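You operate a simulated robot arm through the tools that you are given. There is no shell and no other tool.

Carry out the task below with a simulated robot arm. There is one attempt and no reset: what you move stays moved.

## Task
Fold the carton's flaps shut and stick the cream tape strip along the seam.
Fine: carton pushed close up to the fixture's stop; rub the strip down with the brown block till its pale patch is gone; block back. Set down upright: brown block. What is to be rubbed or washed off counts as gone when no trace of it is left.

The check looks at the end state, three seconds after you hand in, the way a careful person would. Anything else that was tipped, shoved, dropped, spilled or broken makes it a failure. Flat cloth is picked up by pressing the open fingertips on it (5 to 10 N) and closing them slowly along it; thin cloth reads only 2 to 8 mm in the jaws.

## Robot
A 7-joint arm with a two-finger parallel gripper, fixed in place. Base frame: the origin is at the foot of the arm, x ahead of it, y to its left, z up. Units: m, degrees, N and s.
Its first joint turns from -132.0 to 132.0 degrees. Payload 3.91 kg.
The tool frame sits at the grasp point between the pads (the TCP): z along the fingers, y along the line on which they close. The tips reach 0.03 m beyond it. Largest opening 0.11 m; finger width 0.02, thickness 0.01; the body of the gripper, 0.048 by 0.112 m, starts 0.055 m behind the TCP.
Orientation is that of the tool frame in the base frame, as a unit quaternion [x, y, z, w]. With the fingers straight down and closing along the base's y, the tool's x points along the base's -x, its y along +y and its z along -z.

## Interface
- The arm moves only by the tool apply_moves. Its argument "increments" is text: rows parted by semicolons, each of 7 numbers parted by spaces: the shift along the tool's x, y, z in units of 30 mm (1.0 is 30 mm), then the turn, a rotation vector about the tool's x, y, z in units of 6 degrees (1.0 is 6 degrees), then the gripper command, from -1 (shut) to 1 (fully open), values between in proportion. In form: tx ty tz wx wy wz grip; .... A call has 1 to 20 rows; each row shifts and turns the commanded pose from where the row before left it, along the tool's axes as they then stand. A call with a number of a shift or a turn outside -1 to 1 is refused whole. Rows are played at 5 a second. More than 0.05 m and 8.6 degrees between two rows, or a gripper value outside its range, and nothing of the call is played. Where a pose cannot be reached the arm comes as near as it can. A force on the tool above 60 N (or 10 N above the force at the start of the call, whichever is more), or a blocked arm, ends the call early, and 0.2 s more pass. Each finger travels about 0.108 m/s and halts on what it meets, pressing with about 39 N; the grip force reading is that of the motor and also rises with nothing between the fingers. The clock runs only during rows and for 0.2 s after the last one: add rows that do not move to give the fingers time. The reply holds the time, the measured pose of the TCP, the force on the tool along the base axes, the opening and the grip force, in the units named above and with some noise, with the torque about the TCP (base axes, N m) and any sound that the robot's microphone picked up, and new pictures: "show" is both (left out), scene, wrist or none.
- Cameras (640 x 400 px; columns grow to the right, rows downward): "scene" is fixed at [0.4002, -0.6502, 1.4598]; the picture's right is [0.99, -0.14, 0.00], its down [-0.05, -0.32, -0.95] and it looks along [0.13, 0.94, -0.32] (base axes); focal length 370 px, centre (320, 200). "wrist" rides on the gripper at [0.072, 0.017, -0.103] in the tool frame; the picture's right is [-0.23, 0.97, 0.00], its down [-0.76, -0.18, -0.62] and it looks along [-0.61, -0.14, 0.78] (tool axes); focal length 222 px, centre (320, 200). There is no depth. A picture from a camera that has moved, and an enlarged one, comes with that camera's place and axes in the base frame and with its lens.
- zoom(camera, box): a new picture of the part [left, top, right, bottom] of that camera's present view, enlarged. The clock stands still meanwhile.
- close_job(): hands the job in; it is judged then, once.

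Places have to be worked out from the pictures, the camera data and where the tool is seen. Open the gripper and draw the arm clear of the work before you hand the job in, unless the task says otherwise.

The tools are called after "Call:" by a JSON object that holds its "fn" and its "kwargs". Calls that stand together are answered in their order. apply_moves: Moves the arm, as the interface text tells. Its arguments: {"type":"object","properties":{"increments":{"type":"string"},"show":{"type":"string","enum":["both","scene","wrist","none"]}},"required":["increments"]} The other tools are called the same way: zoom (camera, box) takes an enlarged picture of a part of a camera's view; close_job () hands the job in.

At the start:

```text
clock: 0.0
position: [0.5675, 0.184, 1.2806]
orientation: [0.0, 1.0, 0.0, 0.0]
ft_force: [-0.7, -0.2, 0.1]
moment: [0.02, -0.04, -0.01]
grip_width: 0.1101
gripper_force: 0.0
```

scene: 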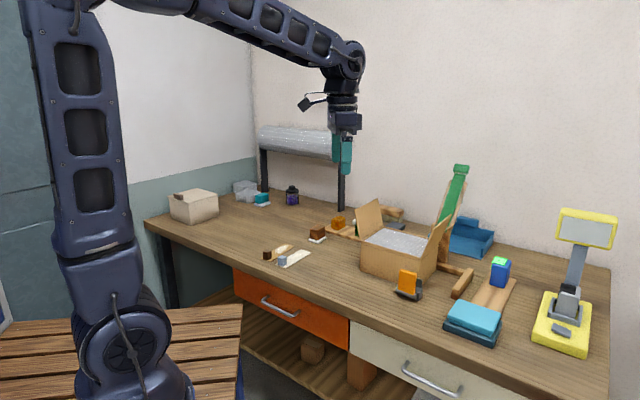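
wrist: 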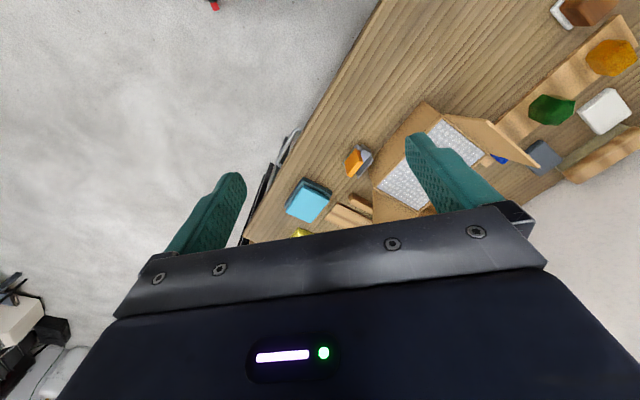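

I start by looking closely at the work area in the scene camera; nothing moves yet.

Call:
{"fn": "zoom", "kwargs": {"camera": "scene", "box": [240, 180, 400, 280]}}

Call:
{"fn": "zoom", "kwargs": {"camera": "scene", "box": [340, 190, 500, 290]}}

Call:
{"fn": "zoom", "kwargs": {"camera": "scene", "box": [380, 150, 620, 350]}}

Call:
{"fn": "zoom", "kwargs": {"camera": "wrist", "box": [280, 60, 640, 260]}}

```text
4.00 times, centred on (320, 230) of scene
camera zoom: at [0.4002, -0.6502, 1.4598], right [0.99, -0.14, 0.0], down [-0.05, -0.32, -0.95], along [0.13, 0.94, -0.32], focal length 1482 px, centre (320, 80)
```

zoom: 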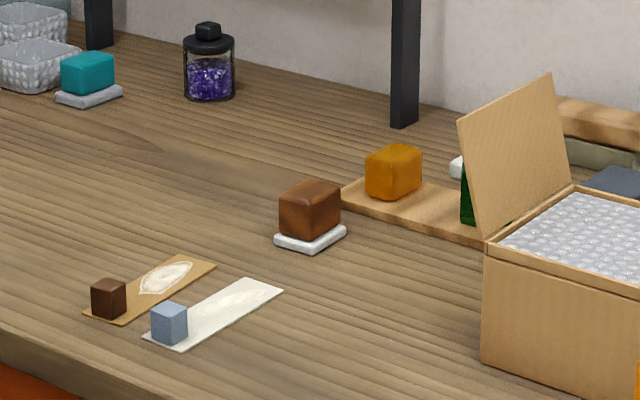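

```text
4.00 times, centred on (420, 240) of scene
camera zoom: at [0.4002, -0.6502, 1.4598], right [0.99, -0.14, 0.0], down [-0.05, -0.32, -0.95], along [0.13, 0.94, -0.32], focal length 1482 px, centre (-80, 40)
```

zoom: 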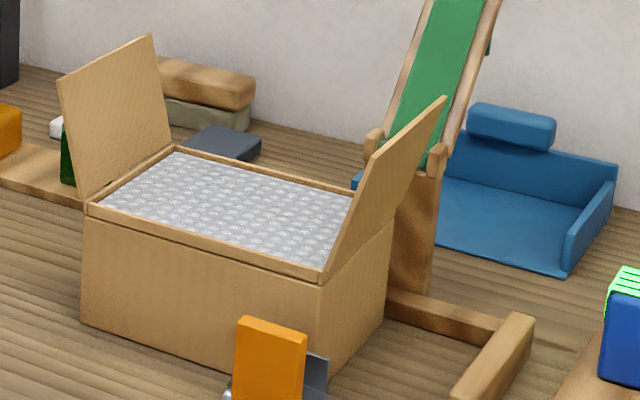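

```text
2.00 times, centred on (500, 250) of scene
camera zoom: at [0.4002, -0.6502, 1.4598], right [0.99, -0.14, 0.0], down [-0.05, -0.32, -0.95], along [0.13, 0.94, -0.32], focal length 741 px, centre (-40, 100)
```

zoom: 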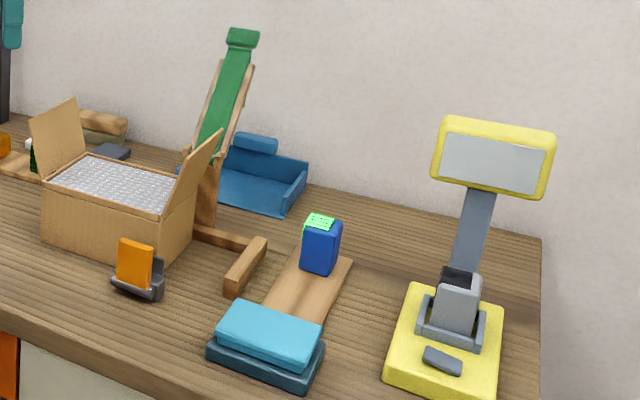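

```text
1.78 times, centred on (460, 160) of wrist
camera zoom: at [0.495, 0.2018, 1.3848], right [0.23, 0.97, 0.0], down [0.76, -0.18, 0.62], along [0.61, -0.14, -0.78], focal length 395 px, centre (71, 271)
```

zoom: 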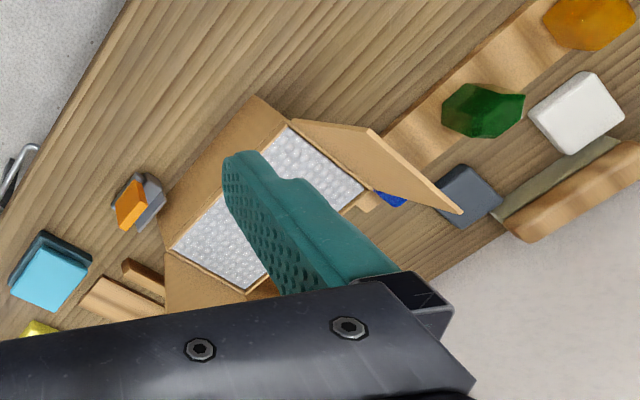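

The workbench runs diagonally (its edge normal lies at an azimuth of about 45°), with its surface at about z≈0.87. I swing the arm to about 45° azimuth at height and turn the tool with it, so the wrist camera surveys the strips, block and carton.

Call:
{"fn": "apply_moves", "kwargs": {"increments": "0.6125 0.983 0 0 0 0 1; 0.6125 0.983 0 0 0 0 1; 0.6125 0.983 0 0 0 0 1; 0.6125 0.983 0 0 0 0 1; 0.6125 0.983 0 0 0 0 1; 0.6125 0.983 0 0 0 0 1; 0.6125 0.983 0 0 0 0 1; 0.6125 0.983 0 0 0 0 1; 0 0 0 0 0 -0.9375 1; 0 0 0 0 0 -0.9375 1; 0 0 0 0 0 -0.9375 1; 0 0 0 0 0 -0.9375 1; 0 0 0 0 0 -0.9375 1; 0 0 0 0 0 -0.9375 1; 0 0 0 0 0 -0.9375 1; 0 0 0 0 0 -0.9375 1; 0 0 0 0 0 0 1"}}

```text
clock: 3.6
position: [0.4201, 0.4198, 1.2807]
orientation: [-0.383, 0.924, 0.0, -0.001]
ft_force: [0.4, -0.3, -0.3]
moment: [0.02, 0.01, -0.02]
grip_width: 0.11
gripper_force: 0.1
camera wrist: at [0.357, 0.3817, 1.3848], right [-0.53, 0.85, 0.0], down [0.66, 0.41, 0.62], along [0.53, 0.33, -0.78], focal length 222 px, centre (320, 200)
```

scene: 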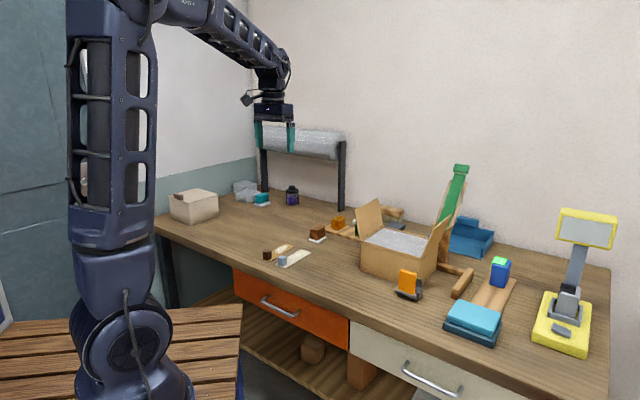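
wrist: 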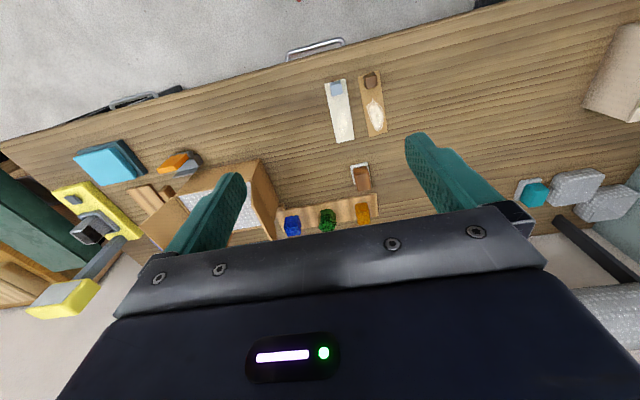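

The survey works: the strips, the brown block on its rest, and the blue/green/orange blocks on a board are all visible. I zoom on them.

Call:
{"fn": "zoom", "kwargs": {"camera": "wrist", "box": [280, 60, 440, 160]}}

Call:
{"fn": "zoom", "kwargs": {"camera": "wrist", "box": [260, 140, 420, 240]}}

Call:
{"fn": "zoom", "kwargs": {"camera": "wrist", "box": [60, 130, 300, 280]}}

```text
4.00 times, centred on (360, 110) of wrist
camera zoom: at [0.357, 0.3817, 1.3848], right [-0.53, 0.85, 0.0], down [0.66, 0.41, 0.62], along [0.53, 0.33, -0.78], focal length 888 px, centre (160, 560)
```

zoom: 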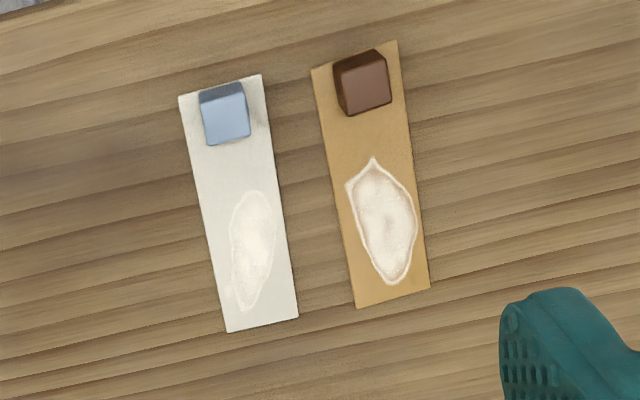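

```text
4.00 times, centred on (340, 190) of wrist
camera zoom: at [0.357, 0.3817, 1.3848], right [-0.53, 0.85, 0.0], down [0.66, 0.41, 0.62], along [0.53, 0.33, -0.78], focal length 888 px, centre (240, 240)
```

zoom: 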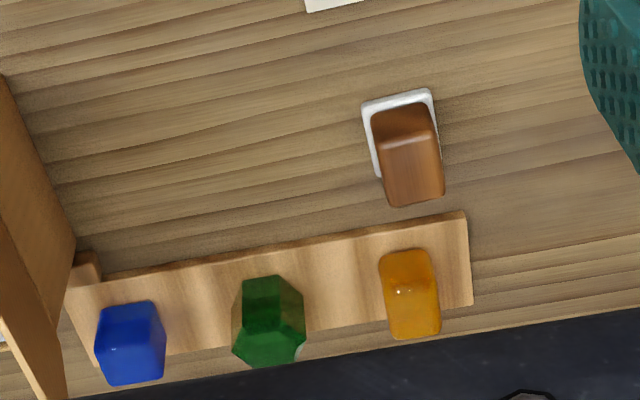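

```text
2.67 times, centred on (180, 205) of wrist
camera zoom: at [0.357, 0.3817, 1.3848], right [-0.53, 0.85, 0.0], down [0.66, 0.41, 0.62], along [0.53, 0.33, -0.78], focal length 592 px, centre (693, 187)
```

zoom: 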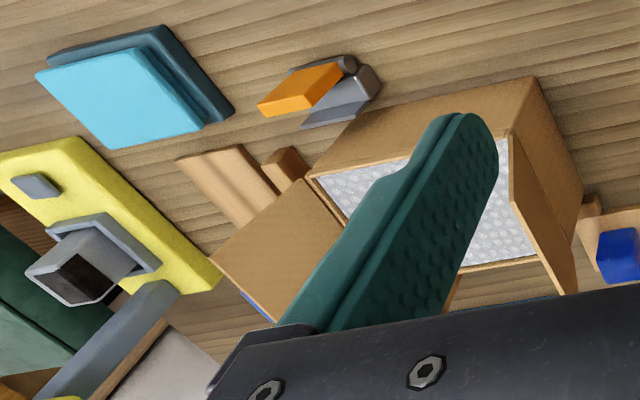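

I slide the tool along the bench so that the carton and fixture come into view between the fingers.

Call:
{"fn": "apply_moves", "kwargs": {"increments": "0.33 -0.943 0 0 0 0 1; 0.33 -0.943 0 0 0 0 1; 0.33 -0.943 0 0 0 0 1; 0.33 -0.943 0 0 0 0 1; 0.33 -0.943 0 0 0 0 1; 0.33 -0.943 0 0 0 0 1; 0.33 -0.943 0 0 0 0 1; 0.33 -0.943 0 0 0 0 1; 0.33 -0.943 0 0 0 0 1; 0.33 -0.943 0 0 0 0 1; 0 0 0 0 0 0 1"}}

```text
clock: 6.0
position: [0.5492, 0.1501, 1.2803]
orientation: [-0.383, 0.924, 0.0, 0.001]
ft_force: [-0.1, 0.9, -0.8]
moment: [0.02, -0.01, 0.0]
grip_width: 0.1099
gripper_force: 0.1
camera wrist: at [0.4855, 0.1118, 1.3846], right [-0.53, 0.85, 0.0], down [0.66, 0.41, 0.62], along [0.53, 0.33, -0.78], focal length 222 px, centre (320, 200)
```

scene: 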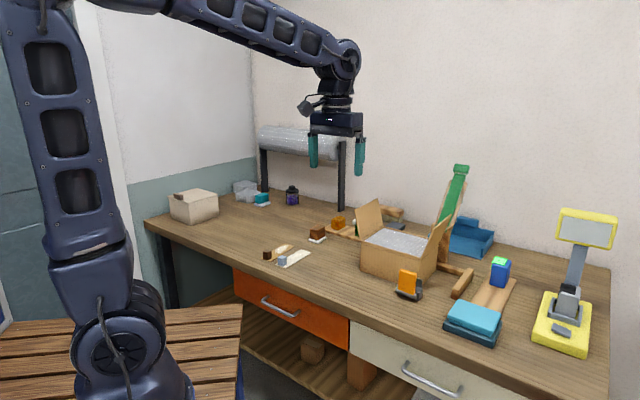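
wrist: 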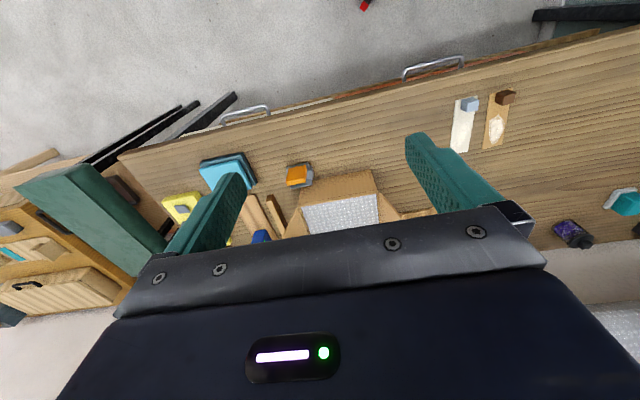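

The carton is hidden under the gripper body, so I move outward about 0.15 m and up 0.1 m for a cleaner view.

Call:
{"fn": "apply_moves", "kwargs": {"increments": "-1 0 -0.6 0 0 0 1; -1 0 -0.6 0 0 0 1; -1 0 -0.6 0 0 0 1; -1 0 -0.6 0 0 0 1; -1 0 -0.6 0 0 0 1; 0 0 0 0 0 0 1"}}

```text
clock: 7.4
position: [0.6568, 0.2562, 1.3725]
orientation: [-0.383, 0.924, 0.0, 0.0]
ft_force: [-0.5, 1.1, -0.2]
moment: [-0.01, -0.03, -0.02]
grip_width: 0.1101
gripper_force: 0.1
camera wrist: at [0.5931, 0.218, 1.4762], right [-0.53, 0.85, 0.0], down [0.66, 0.41, 0.62], along [0.53, 0.33, -0.78], focal length 222 px, centre (320, 200)
```

scene: 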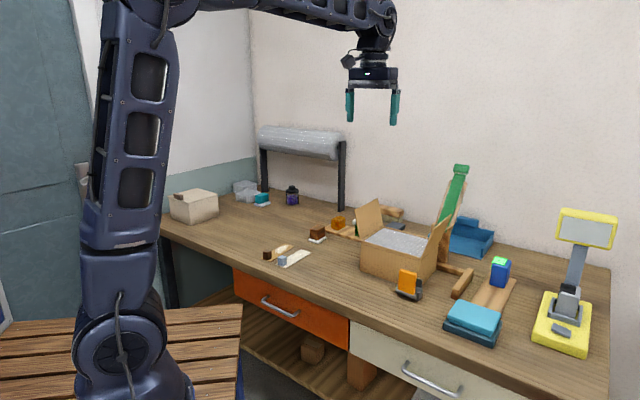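
wrist: 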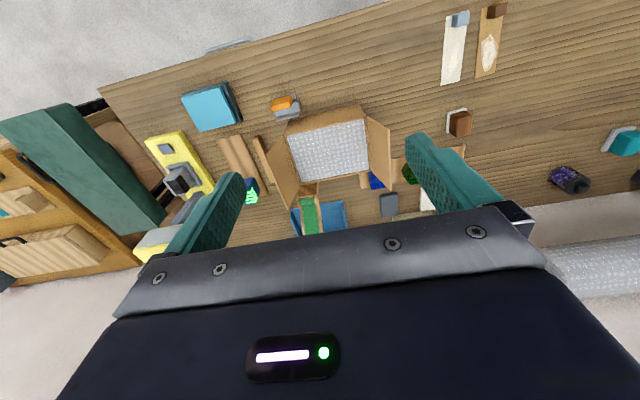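

Now the carton is well in view. I zoom on it and its surroundings.

Call:
{"fn": "zoom", "kwargs": {"camera": "wrist", "box": [220, 80, 420, 240]}}

Call:
{"fn": "zoom", "kwargs": {"camera": "wrist", "box": [240, 150, 400, 240]}}

Call:
{"fn": "zoom", "kwargs": {"camera": "wrist", "box": [420, 0, 520, 150]}}

Call:
{"fn": "zoom", "kwargs": {"camera": "scene", "box": [400, 150, 520, 330]}}

```text
2.50 times, centred on (320, 160) of wrist
camera zoom: at [0.5931, 0.218, 1.4762], right [-0.53, 0.85, 0.0], down [0.66, 0.41, 0.62], along [0.53, 0.33, -0.78], focal length 555 px, centre (320, 300)
```

zoom: 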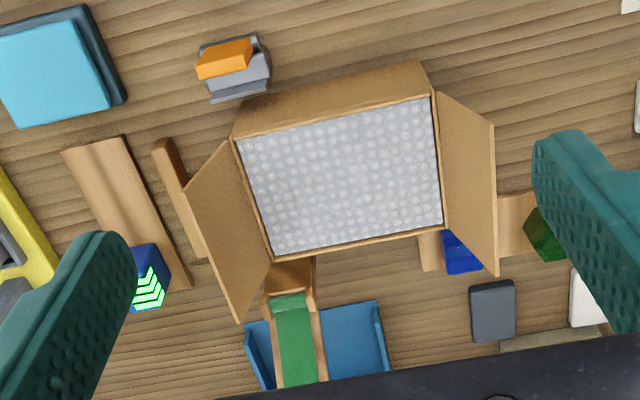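

```text
4.00 times, centred on (320, 195) of wrist
camera zoom: at [0.5931, 0.218, 1.4762], right [-0.53, 0.85, 0.0], down [0.66, 0.41, 0.62], along [0.53, 0.33, -0.78], focal length 888 px, centre (320, 220)
```

zoom: 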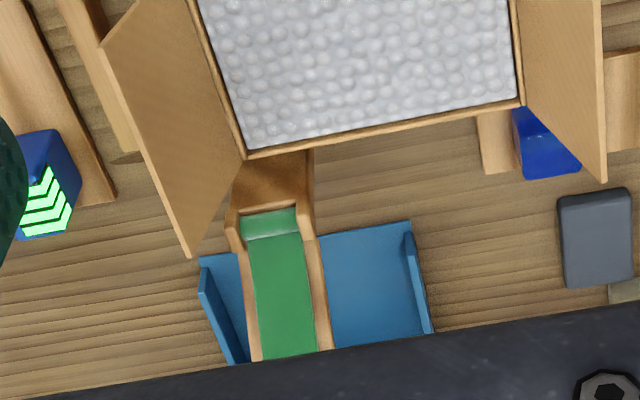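

```text
2.67 times, centred on (470, 75) of wrist
camera zoom: at [0.5931, 0.218, 1.4762], right [-0.53, 0.85, 0.0], down [0.66, 0.41, 0.62], along [0.53, 0.33, -0.78], focal length 592 px, centre (-80, 533)
```

zoom: 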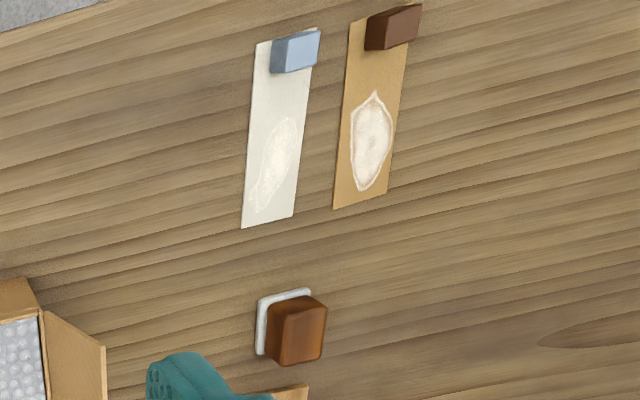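

```text
2.22 times, centred on (460, 240) of scene
camera zoom: at [0.4002, -0.6502, 1.4598], right [0.99, -0.14, 0.0], down [-0.05, -0.32, -0.95], along [0.13, 0.94, -0.32], focal length 823 px, centre (9, 111)
```

zoom: 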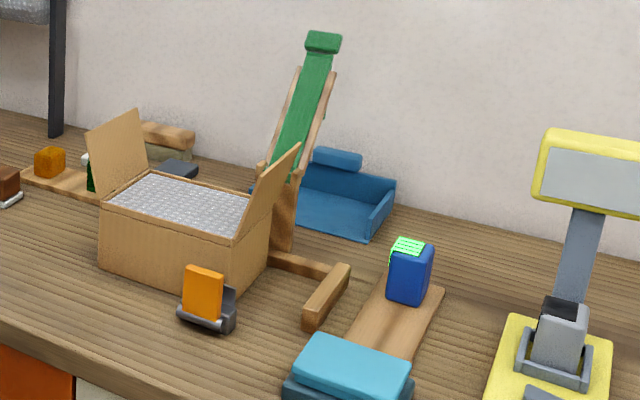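

Measured so far, in bench-aligned axes (p outward at 45°, q to the left):

| Item | p | q | z |
|---|---|---|---|
| Bench | – | – | ≈0.851 |
| Strip | 0.625–0.765 | 0.004–0.050 | on bench |
| Carton | 0.757–0.903 | −0.40…−0.20 | top ≈0.969 |
| Stop bar face | – | ≈−0.476 | – |

I need to see the rail behind the carton, so I move outward another 0.12 m.

Call:
{"fn": "apply_moves", "kwargs": {"increments": "-1 0 0 0 0 0 1; -1 0 0 0 0 0 1; -1 0 0 0 0 0 1; -1 0 0 0 0 0 1; 0 0 0 0 0 0 1", "show": "wrist"}}

```text
clock: 8.6
position: [0.7416, 0.3399, 1.371]
orientation: [-0.383, 0.924, 0.0, 0.0]
ft_force: [-0.9, 0.6, 0.3]
moment: [0.01, 0.03, 0.04]
grip_width: 0.1098
gripper_force: 0.1
camera wrist: at [0.6788, 0.3017, 1.4755], right [-0.53, 0.85, 0.0], down [0.66, 0.41, 0.62], along [0.53, 0.33, -0.78], focal length 222 px, centre (320, 200)
```

wrist: 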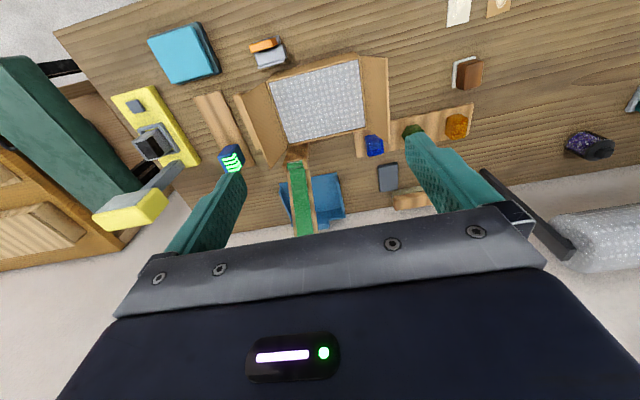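

Call:
{"fn": "zoom", "kwargs": {"camera": "wrist", "box": [220, 40, 400, 160]}}

Call:
{"fn": "zoom", "kwargs": {"camera": "wrist", "box": [270, 120, 420, 240]}}

Call:
{"fn": "zoom", "kwargs": {"camera": "wrist", "box": [340, 80, 490, 210]}}

```text
3.33 times, centred on (310, 100) of wrist
camera zoom: at [0.6788, 0.3017, 1.4755], right [-0.53, 0.85, 0.0], down [0.66, 0.41, 0.62], along [0.53, 0.33, -0.78], focal length 740 px, centre (353, 533)
```

zoom: 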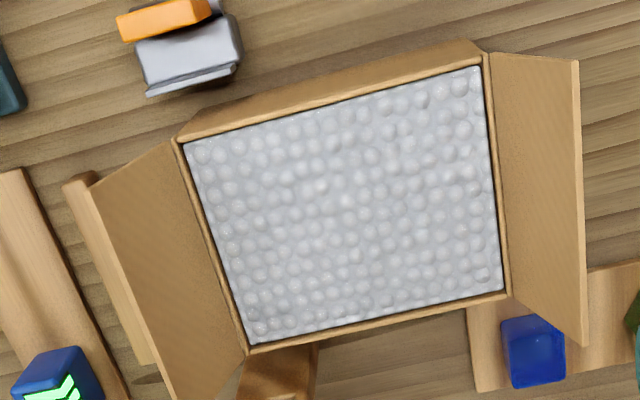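

```text
3.33 times, centred on (345, 180) of wrist
camera zoom: at [0.6788, 0.3017, 1.4755], right [-0.53, 0.85, 0.0], down [0.66, 0.41, 0.62], along [0.53, 0.33, -0.78], focal length 740 px, centre (237, 267)
```

zoom: 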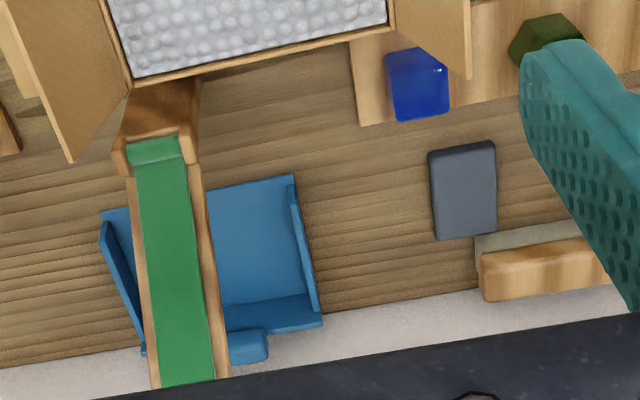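

```text
3.08 times, centred on (415, 145) of wrist
camera zoom: at [0.6788, 0.3017, 1.4755], right [-0.53, 0.85, 0.0], down [0.66, 0.41, 0.62], along [0.53, 0.33, -0.78], focal length 684 px, centre (28, 369)
```

zoom: 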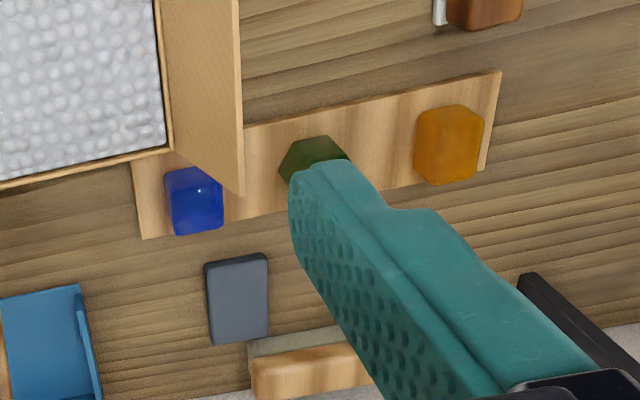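

What looked like a second rail on the right is only the coloured-block board. The fixture is a low back rail (p≈0.903–0.93) plus the end stop. The flaps lean outward, with their tops at q≈−0.177 and −0.429 and z≈1.056. I close the gripper, go to the outside of the left flap (q≈−0.13) and lower the tips to about z 1.015.

Call:
{"fn": "apply_moves", "kwargs": {"increments": "-0.363 0.855 0 0 0 0 -1; -0.363 0.855 0 0 0 0 -1; -0.363 0.855 0 0 0 0 -1; -0.363 0.855 0 0 0 0 -1; -0.363 0.855 0 0 0 0 -1; -0.363 0.855 0 0 0 0 -1; 0 0 0.988 0 0 0 -1; 0 0 0.988 0 0 0 -1; 0 0 0.988 0 0 0 -1; 0 0 0.988 0 0 0 -1; 0 0 0.988 0 0 0 -1; 0 0 0.988 0 0 0 -1; 0 0 0.988 0 0 0 -1; 0 0 0.988 0 0 0 -1; 0 0 0 0 0 0 -1"}}

```text
clock: 11.8
position: [0.6802, 0.4964, 1.1345]
orientation: [-0.382, 0.924, 0.0, 0.0]
ft_force: [0.2, -0.2, 0.6]
moment: [0.05, -0.02, 0.03]
grip_width: 0.0001
gripper_force: 38.0
camera wrist: at [0.6167, 0.4571, 1.2394], right [-0.53, 0.85, 0.0], down [0.66, 0.41, 0.62], along [0.53, 0.33, -0.78], focal length 222 px, centre (320, 200)
```

scene: 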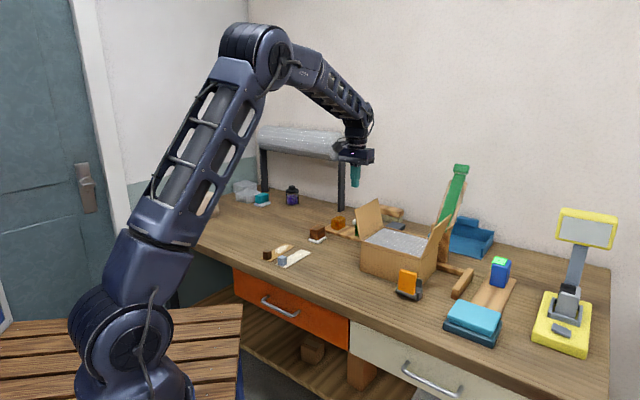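
wrist: 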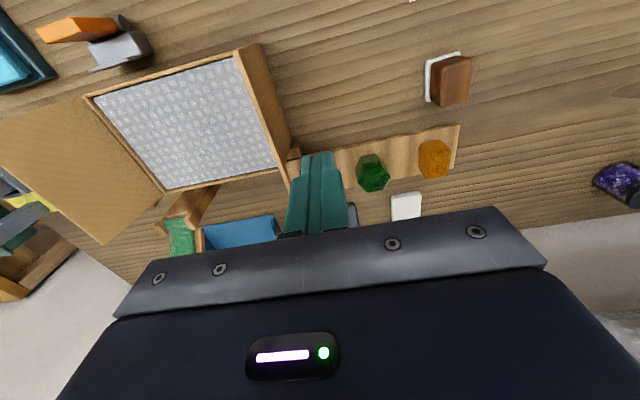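

The tool is at p=0.832, q=−0.130. I lower to tip z≈1.015 and push the left flap inward to vertical, then check.

Call:
{"fn": "apply_moves", "kwargs": {"increments": "0 0 1 0 0 0 -1; 0 0 1 0 0 0 -1; 0 0 1 0 0 0 -1; 0 -0.4 0 0 0 0 -1; 0 -0.4 0 0 0 0 -1; 0 -0.4 0 0 0 0 -1; 0 -0.4 0 0 0 0 -1; 0 -0.4 0 0 0 0 -1; 0 -0.4 0 0 0 0 -1; 0 0 0 0 0 0 -1"}}

```text
clock: 14.0
position: [0.7296, 0.4456, 1.0441]
orientation: [-0.383, 0.924, 0.0, 0.0]
ft_force: [1.1, 0.3, -0.1]
moment: [-0.01, 0.0, 0.0]
grip_width: 0.0001
gripper_force: 37.6
camera wrist: at [0.6661, 0.4063, 1.1476], right [-0.53, 0.85, 0.0], down [0.66, 0.41, 0.62], along [0.53, 0.33, -0.78], focal length 222 px, centre (320, 200)
```

scene: 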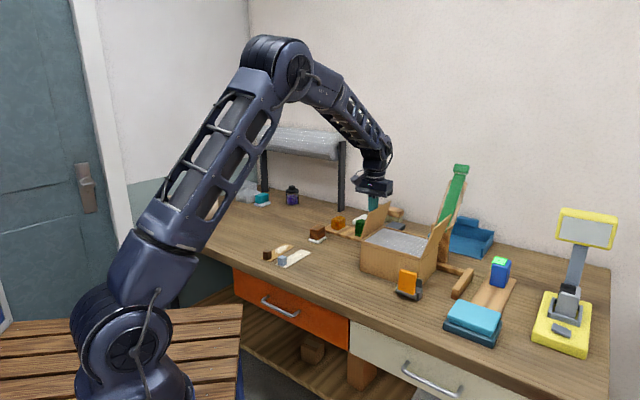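
wrist: 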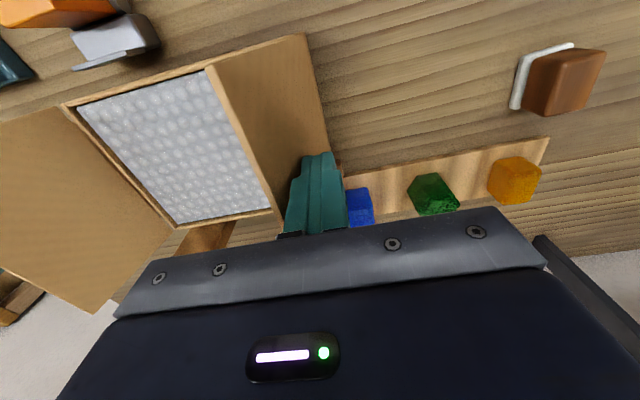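

The flap follows with almost no force. I continue the arc inward and down to press it onto the rim.

Call:
{"fn": "apply_moves", "kwargs": {"increments": "0 -0.4 0.1 0 0 0 -1; 0 -0.4 0.2 0 0 0 -1; 0 -0.4 0.3 0 0 0 -1; 0 -0.35 0.35 0 0 0 -1; 0 -0.3 0.3 0 0 0 -1; 0 -0.2 0.15 0 0 0 -1; 0 0 0 0 0 0 -1"}}

```text
clock: 15.6
position: [0.773, 0.3987, 1.0017]
orientation: [-0.383, 0.924, 0.001, 0.0]
ft_force: [-0.1, -0.5, 0.0]
moment: [0.03, 0.02, 0.0]
grip_width: 0.0001
gripper_force: 37.8
camera wrist: at [0.71, 0.3611, 1.1053], right [-0.53, 0.85, 0.0], down [0.66, 0.41, 0.62], along [0.53, 0.33, -0.78], focal length 222 px, centre (320, 200)
```

scene: 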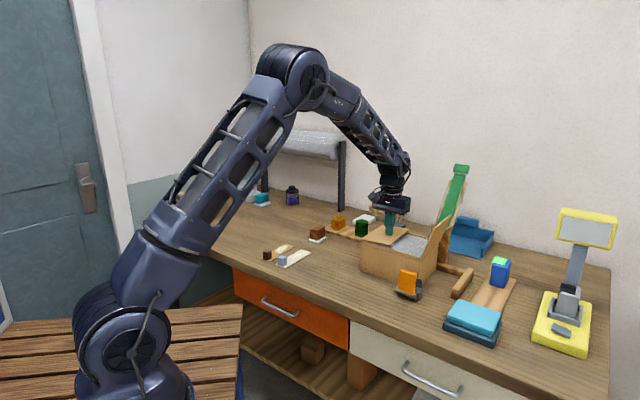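
wrist: 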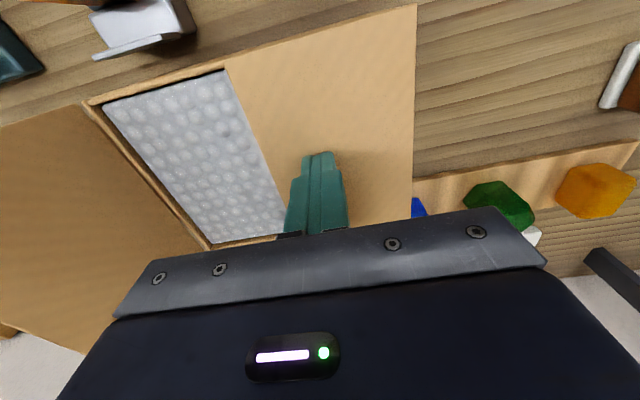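

The left flap is nearly flat. I press a touch lower to seat it, then lift 60 mm and see whether it stays.

Call:
{"fn": "apply_moves", "kwargs": {"increments": "0 -0.1 0.07 0 0 0 -1; 0 0 0.07 0 0 0 -1; 0 0 0 0 0 0 -1; 0 0 -1 0 0 0 -1; 0 0 -1 0 0 0 -1; 0 0 -1 0 0 0 -1; 0 0 0 0 0 0 -1"}}

Call:
{"fn": "zoom", "kwargs": {"camera": "scene", "box": [340, 190, 500, 290]}}

```text
clock: 17.2
position: [0.7735, 0.3991, 1.0869]
orientation: [-0.382, 0.924, 0.0, 0.0]
ft_force: [0.3, -0.2, -0.1]
moment: [0.01, 0.02, -0.02]
grip_width: 0.0
gripper_force: 37.3
camera wrist: at [0.7117, 0.3599, 1.1912], right [-0.53, 0.85, 0.0], down [0.66, 0.41, 0.62], along [0.53, 0.33, -0.78], focal length 222 px, centre (320, 200)
```

scene: 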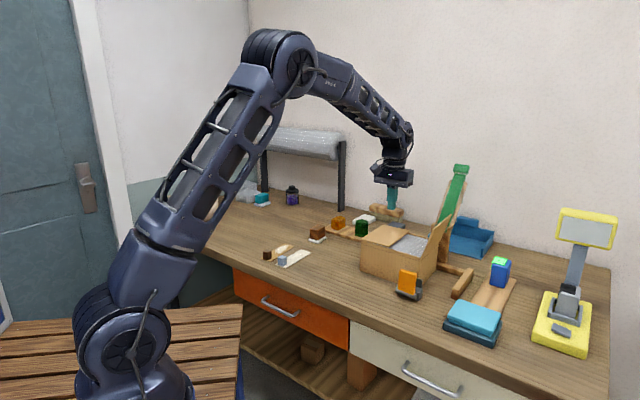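
wrist: 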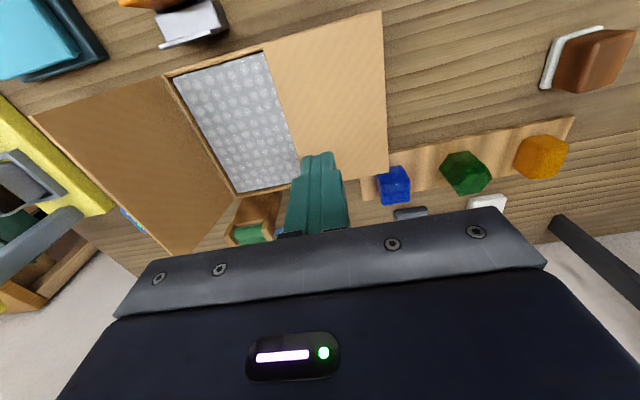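

```text
4.00 times, centred on (420, 240) of scene
camera zoom: at [0.4002, -0.6502, 1.4598], right [0.99, -0.14, 0.0], down [-0.05, -0.32, -0.95], along [0.13, 0.94, -0.32], focal length 1482 px, centre (-80, 40)
```

zoom: 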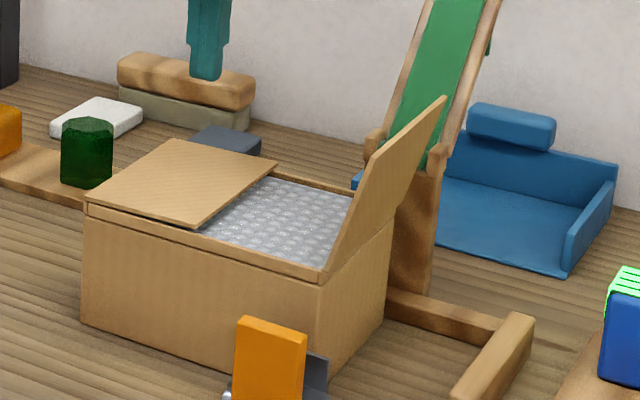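

The left flap stays shut. I lift over the right flap, go outside it (q≈−0.48), and lower to tip z≈1.015.

Call:
{"fn": "apply_moves", "kwargs": {"increments": "0 0 -1 0 0 0 -1; 0 0 -1 0 0 0 -1; 0 -0.9 -0.2 0 0 0 -1; 0 -0.9 0 0 0 0 -1; 0 -0.9 0 0 0 0 -1; 0 -0.9 0 0 0 0 -1; 0 -0.9 0 0 0 0 -1; 0 -0.9 0 0 0 0 -1; 0 -0.9 0 0 0 0 -1; 0 -0.9 0 0 0 0 -1; 0 0 0 0 0 0 -1; 0 0 0.9 0 0 0 -1; 0 0 0.9 0 0 0 -1; 0 0 0.9 0 0 0 -1; 0 0 0.9 0 0 0 -1; 0 0 0 0 0 0 -1"}}

```text
clock: 20.6
position: [0.9285, 0.246, 1.0475]
orientation: [-0.383, 0.924, 0.0, 0.0]
ft_force: [-0.7, 0.4, 0.2]
moment: [0.0, -0.01, 0.01]
grip_width: 0.0
gripper_force: 38.0
camera wrist: at [0.865, 0.2072, 1.1512], right [-0.53, 0.85, 0.0], down [0.66, 0.41, 0.62], along [0.53, 0.33, -0.78], focal length 222 px, centre (320, 200)
```

scene: 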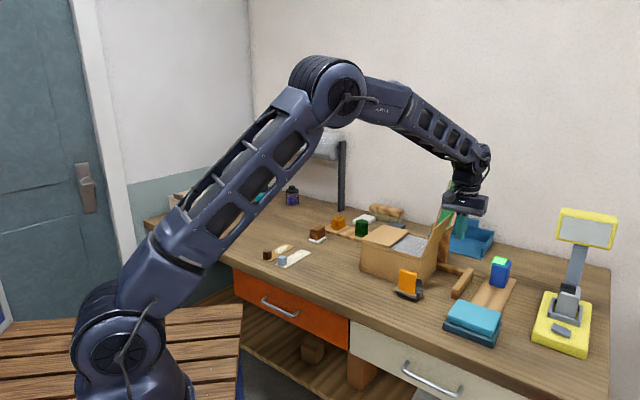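
wrist: 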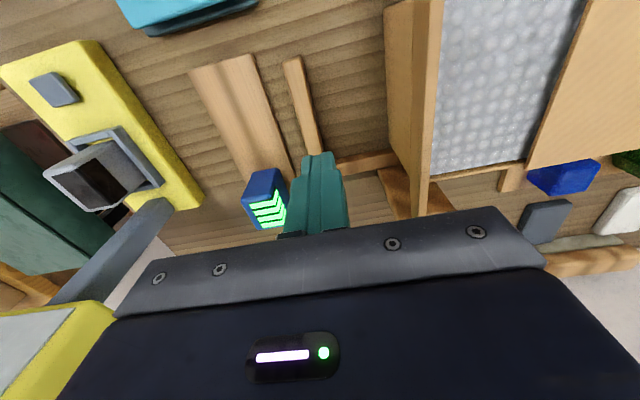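

The rail and stop are clearly visible here, and the right flap edge is ahead of the fingers. I fold it in along the mirrored arc.

Call:
{"fn": "apply_moves", "kwargs": {"increments": "0 0.4 0 0 0 0 -1; 0 0.4 0 0 0 0 -1; 0 0.4 0 0 0 0 -1; 0 0.4 0 0 0 0 -1; 0 0.4 0 0 0 0 -1; 0 0.4 0 0 0 0 -1; 0 0.4 0.1 0 0 0 -1; 0 0.4 0.1 0 0 0 -1; 0 0.4 0.2 0 0 0 -1; 0 0.4 0.3 0 0 0 -1; 0 0.35 0.35 0 0 0 -1; 0 0.3 0.3 0 0 0 -1; 0 0.2 0.15 0 0 0 -1; 0 0.1 0.07 0 0 0 -1; 0 0 0.07 0 0 0 -1; 0 0 0 0 0 0 -1"}}

```text
clock: 24.0
position: [0.8229, 0.3516, 0.9967]
orientation: [-0.383, 0.924, 0.001, 0.0]
ft_force: [-0.4, -0.1, -0.2]
moment: [0.0, 0.0, 0.01]
grip_width: 0.0
gripper_force: 37.7
camera wrist: at [0.7601, 0.3123, 1.1008], right [-0.53, 0.85, 0.0], down [0.66, 0.41, 0.62], along [0.53, 0.33, -0.78], focal length 222 px, centre (320, 200)
```

scene: 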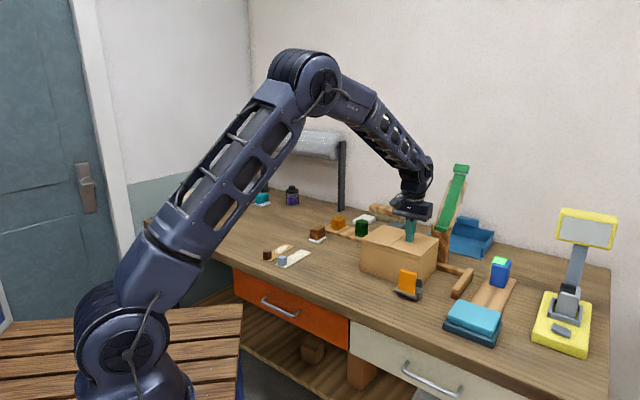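
wrist: 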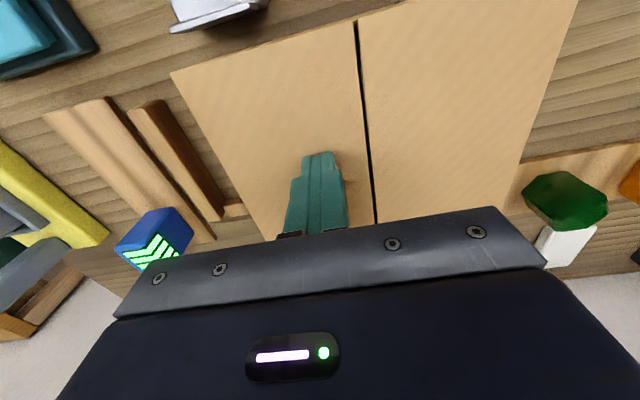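

Both flaps are shut with a clean seam. I lift, move to the left side of the carton (q≈−0.14), and lower to push with the tips at z≈0.915, keeping the gripper body above the carton top.

Call:
{"fn": "apply_moves", "kwargs": {"increments": "0 0 -1 0 0 0 -1; 0 0 -1.0 0 0 0 -1; 0 0.9 0 0 0 0 -1; 0 0.9 0 0 0 0 -1; 0 0.9 0 0 0 0 -1; 0 0.9 0 0 0 0 -1; 0 0.9 0 0 0 0 -1; 0 0.9 0 0 0 0 -1; 0 0.95 0 0 0 0 -1; 0 0 0 0 0 0 -1; 0 0 0.95 0 0 0 -1; 0 0 0.95 0 0 0 -1; 0 0 0.95 0 0 0 -1; 0 0 0.85 0 0 0 -1; 0 0 0 0 0 0 -1"}}

Call:
{"fn": "zoom", "kwargs": {"camera": "scene", "box": [340, 190, 500, 290]}}

```text
clock: 27.2
position: [0.6863, 0.4861, 0.9454]
orientation: [-0.382, 0.924, 0.001, 0.0]
ft_force: [0.2, 0.4, -0.3]
moment: [0.0, -0.02, -0.01]
grip_width: 0.0
gripper_force: 37.6
camera wrist: at [0.6229, 0.4476, 1.0495], right [-0.53, 0.85, 0.0], down [0.66, 0.41, 0.62], along [0.53, 0.33, -0.78], focal length 222 px, centre (320, 200)
```

scene: 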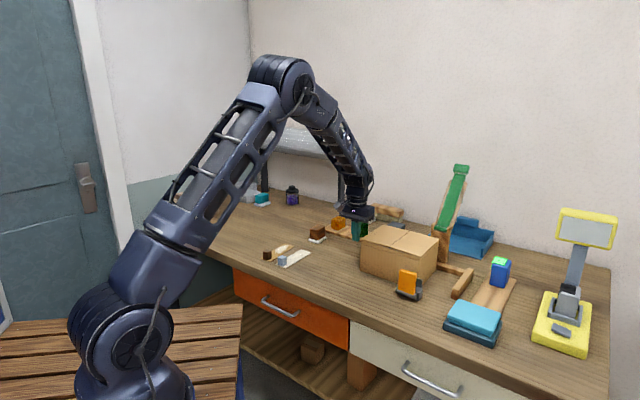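
wrist: 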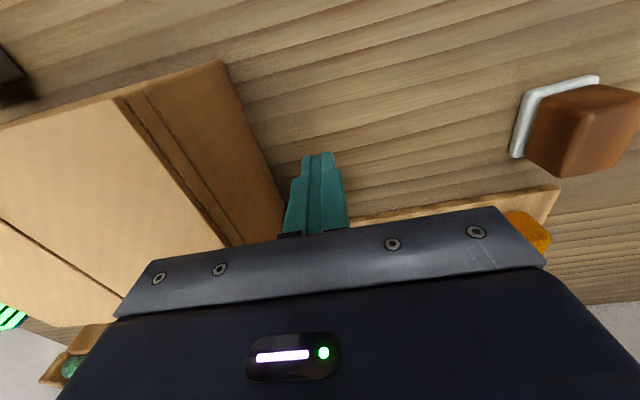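

```text
4.00 times, centred on (420, 240) of scene
camera zoom: at [0.4002, -0.6502, 1.4598], right [0.99, -0.14, 0.0], down [-0.05, -0.32, -0.95], along [0.13, 0.94, -0.32], focal length 1482 px, centre (-80, 40)
```

zoom: 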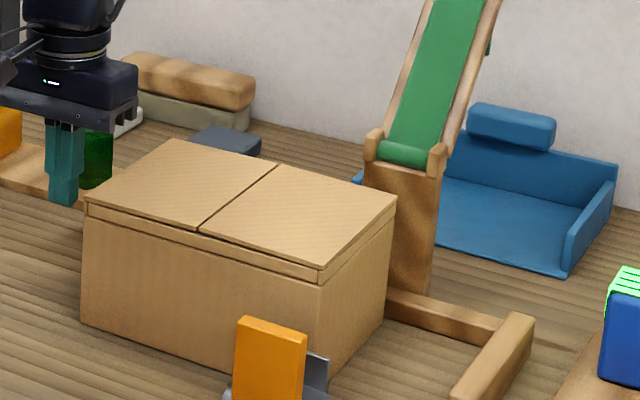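

Flaps stay shut. The orange holder sits just in front of the carton's near-right corner (about 7 mm clearance), so I bias the push 14 mm towards the near side, which makes the carton bear on the rail. I push slowly towards the stop.

Call:
{"fn": "apply_moves", "kwargs": {"increments": "0.47 0 0 0 0 0 -1; 0 -0.3 0 0 0 0 -1; 0 -0.3 0 0 0 0 -1; 0 -0.3 0 0 0 0 -1; 0 -0.3 0 0 0 0 -1; 0 -0.3 0 0 0 0 -1; 0 -0.3 0 0 0 0 -1; 0 -0.3 0 0 0 0 -1; 0 -0.3 0 0 0 0 -1; 0 0 0 0 0 0 -1"}}

Call:
{"fn": "zoom", "kwargs": {"camera": "scene", "box": [340, 190, 500, 310]}}

```text
clock: 29.4
position: [0.7293, 0.424, 0.9462]
orientation: [-0.382, 0.924, 0.0, 0.0]
ft_force: [-1.0, 1.4, 0.7]
moment: [0.0, 0.03, 0.03]
grip_width: 0.0001
gripper_force: 37.4
camera wrist: at [0.667, 0.3856, 1.0495], right [-0.53, 0.85, 0.0], down [0.66, 0.41, 0.62], along [0.53, 0.33, -0.78], focal length 222 px, centre (320, 200)
```

scene: 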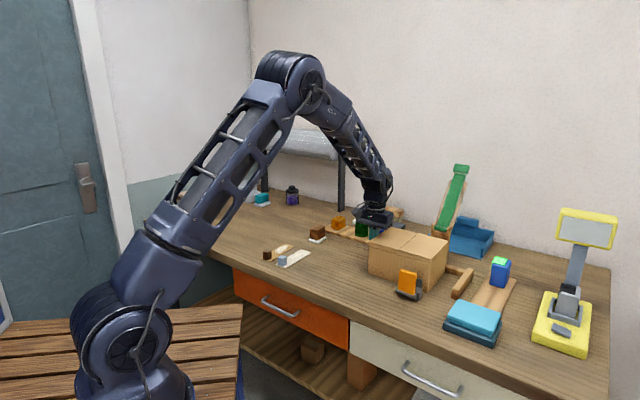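
wrist: 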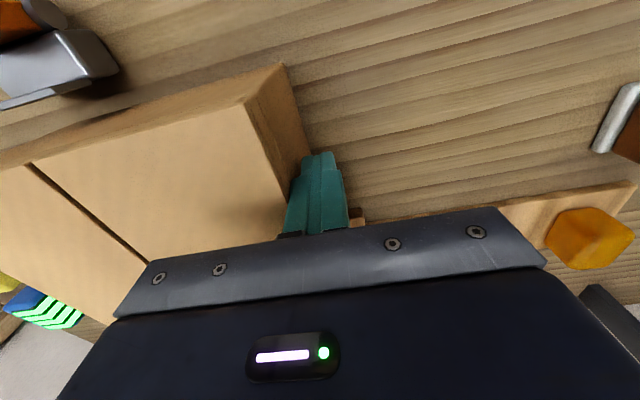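

```text
3.33 times, centred on (420, 250) of scene
camera zoom: at [0.4002, -0.6502, 1.4598], right [0.99, -0.14, 0.0], down [-0.05, -0.32, -0.95], along [0.13, 0.94, -0.32], focal length 1235 px, centre (-13, 33)
```

zoom: 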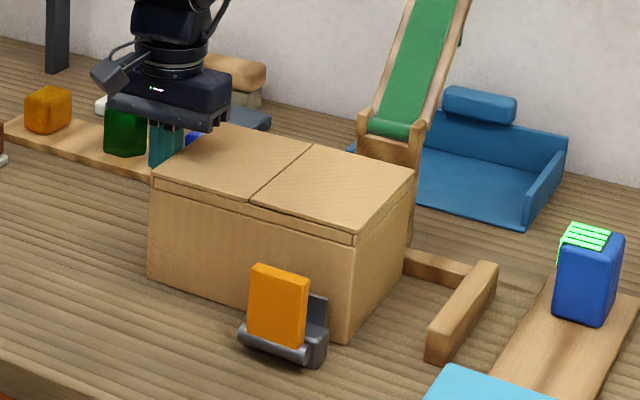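

The carton slides straight with about 1.7 N. I continue 45 mm, stopping just short of the stop.

Call:
{"fn": "apply_moves", "kwargs": {"increments": "0 -0.3 0 0 0 0 -1; 0 -0.3 0 0 0 0 -1; 0 -0.3 0 0 0 0 -1; 0 -0.3 0 0 0 0 -1; 0 -0.3 0 0 0 0 -1; 0 0 0 0 0 0 -1"}}

Call:
{"fn": "zoom", "kwargs": {"camera": "scene", "box": [390, 220, 510, 320]}}

```text
clock: 30.8
position: [0.7614, 0.3914, 0.9442]
orientation: [-0.383, 0.924, -0.001, -0.001]
ft_force: [-2.2, 1.4, 0.9]
moment: [0.04, -0.06, 0.06]
grip_width: 0.0
gripper_force: 37.3
camera wrist: at [0.6976, 0.3543, 1.049], right [-0.53, 0.85, 0.0], down [0.66, 0.41, 0.62], along [0.53, 0.33, -0.78], focal length 222 px, centre (320, 200)
```

scene: 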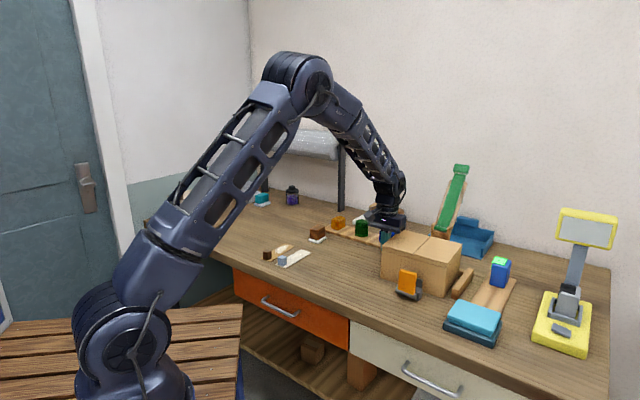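
wrist: 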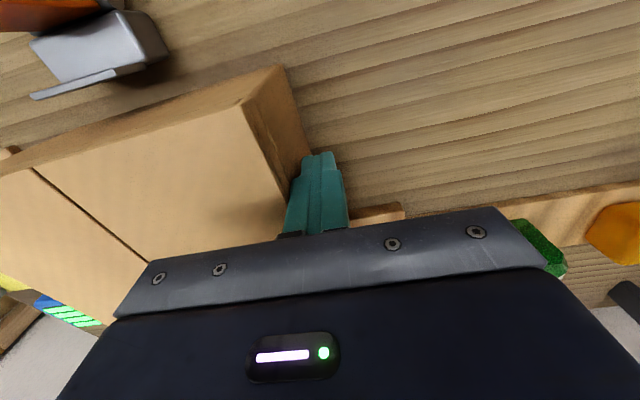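

```text
4.00 times, centred on (450, 270) of scene
camera zoom: at [0.4002, -0.6502, 1.4598], right [0.99, -0.14, 0.0], down [-0.05, -0.32, -0.95], along [0.13, 0.94, -0.32], focal length 1482 px, centre (-200, -80)
```

zoom: 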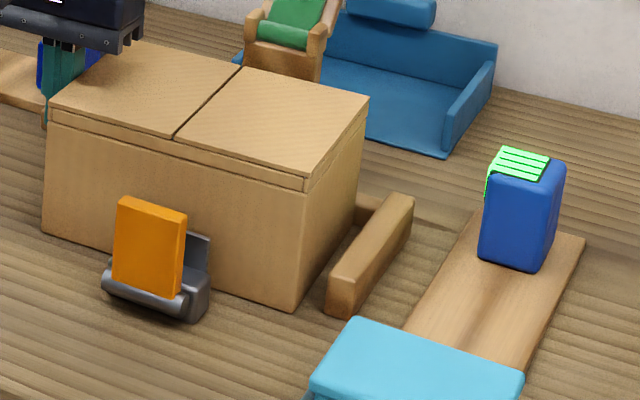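

The gap to the stop is roughly 13–20 mm. I advance 12 mm and read the force.

Call:
{"fn": "apply_moves", "kwargs": {"increments": "0 -0.2 0 0 0 0 -1; 0 -0.2 0 0 0 0 -1; 0 0 0 0 0 0 -1", "show": "wrist"}}

Call:
{"fn": "zoom", "kwargs": {"camera": "scene", "box": [420, 240, 490, 310]}}

```text
clock: 31.6
position: [0.7709, 0.3842, 0.9458]
orientation: [-0.382, 0.924, -0.001, 0.001]
ft_force: [-1.2, 0.4, -1.0]
moment: [0.02, 0.03, 0.06]
grip_width: 0.0
gripper_force: 37.9
camera wrist: at [0.7069, 0.3459, 1.0495], right [-0.53, 0.85, 0.0], down [0.66, 0.41, 0.62], along [0.53, 0.33, -0.78], focal length 222 px, centre (320, 200)
```

wrist: 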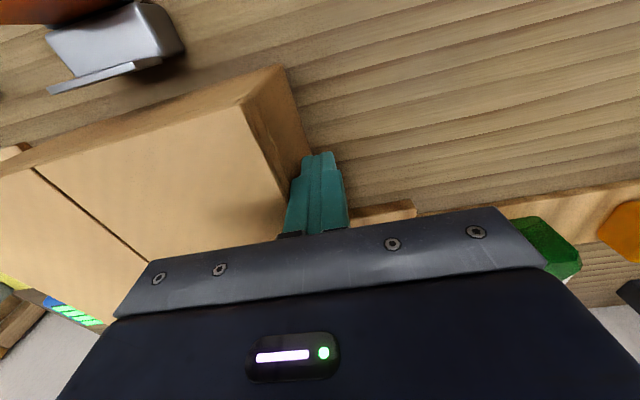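

```text
5.71 times, centred on (455, 275) of scene
camera zoom: at [0.4002, -0.6502, 1.4598], right [0.99, -0.14, 0.0], down [-0.05, -0.32, -0.95], along [0.13, 0.94, -0.32], focal length 2117 px, centre (-451, -229)
```

zoom: 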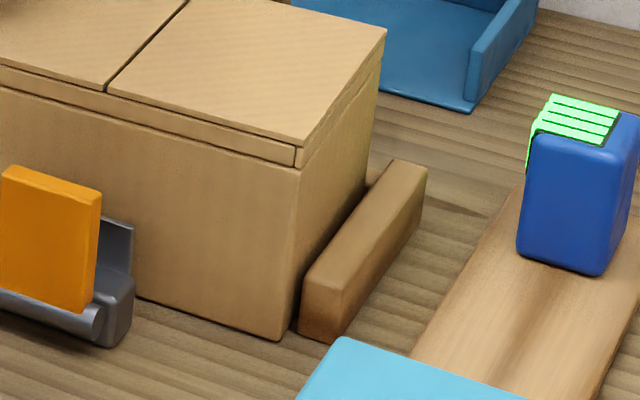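

A few millimetres remain. I advance another 6 mm in small steps.

Call:
{"fn": "apply_moves", "kwargs": {"increments": "0 -0.1 0 0 0 0 -1; 0 -0.1 0 0 0 0 -1; 0 0 0 0 0 0 -1", "show": "none"}}

Call:
{"fn": "zoom", "kwargs": {"camera": "scene", "box": [420, 240, 490, 310]}}

```text
clock: 32.4
position: [0.7726, 0.3836, 0.9457]
orientation: [-0.382, 0.924, 0.0, 0.0]
ft_force: [-9.2, 9.8, 1.7]
moment: [-0.08, -0.06, 0.16]
grip_width: 0.0
gripper_force: 38.1
```

```text
5.71 times, centred on (455, 275) of scene
camera zoom: at [0.4002, -0.6502, 1.4598], right [0.99, -0.14, 0.0], down [-0.05, -0.32, -0.95], along [0.13, 0.94, -0.32], focal length 2117 px, centre (-451, -229)
```

zoom: 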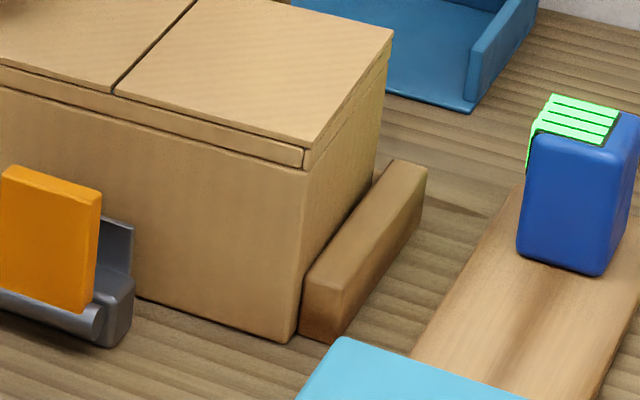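

Force rose to 13 N: the carton is up against the stop. I back off, rise and view the carton from above to measure the seam.

Call:
{"fn": "apply_moves", "kwargs": {"increments": "0 0.5 0 0 0 0 -1; 0 0.7 0 0 0 0 -1; 0 0.7 0 0 0 0 -1; 0 0 -1 0 0 0 -1; 0 0 -1 0 0 0 -1; 0 0 -1 0 0 0 -1; 0 -0.5 -1 0 0 0 -1; 1 -0.8 -1 0 0 0 -1; 1 -0.8 -1 0 0 0 -1; 1 -0.8 -1 0 0 0 -1; 1 -0.8 -1 0 0 0 -1; 0 0 0 0 0 0 -1"}}

Call:
{"fn": "zoom", "kwargs": {"camera": "wrist", "box": [200, 20, 440, 170]}}

```text
clock: 35.0
position: [0.726, 0.2573, 1.1859]
orientation: [-0.383, 0.924, 0.0, 0.001]
ft_force: [-0.1, 0.1, -0.1]
moment: [-0.04, 0.02, 0.02]
grip_width: 0.0
gripper_force: 37.9
camera wrist: at [0.6623, 0.2178, 1.2906], right [-0.53, 0.85, 0.0], down [0.66, 0.41, 0.62], along [0.53, 0.33, -0.78], focal length 222 px, centre (320, 200)
```

scene: 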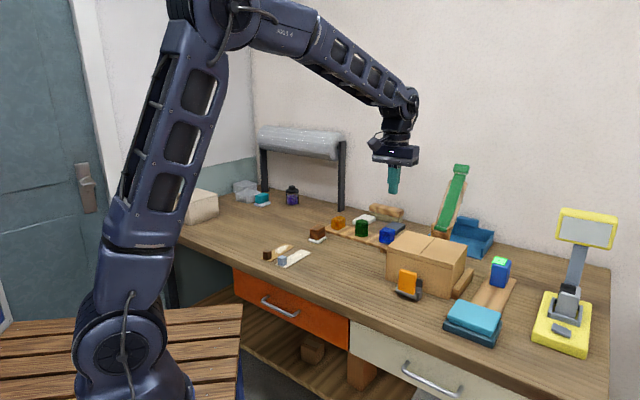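
wrist: 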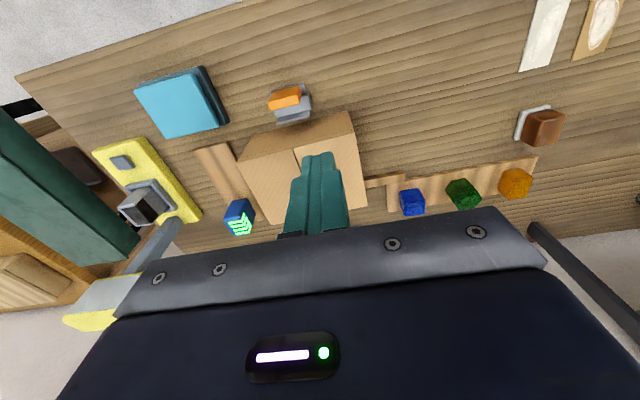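

```text
2.67 times, centred on (320, 95) of wrist
camera zoom: at [0.6623, 0.2178, 1.2906], right [-0.53, 0.85, 0.0], down [0.66, 0.41, 0.62], along [0.53, 0.33, -0.78], focal length 592 px, centre (320, 480)
```

zoom: 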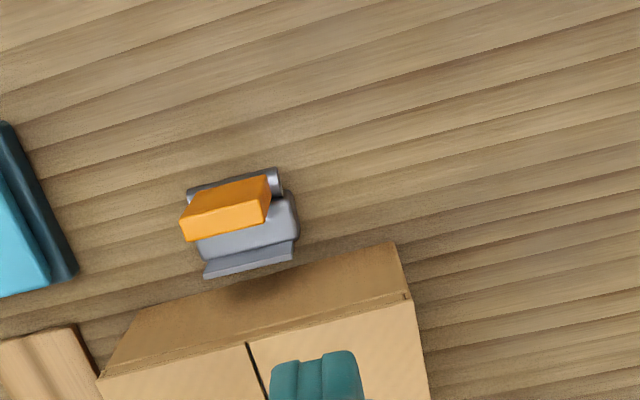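

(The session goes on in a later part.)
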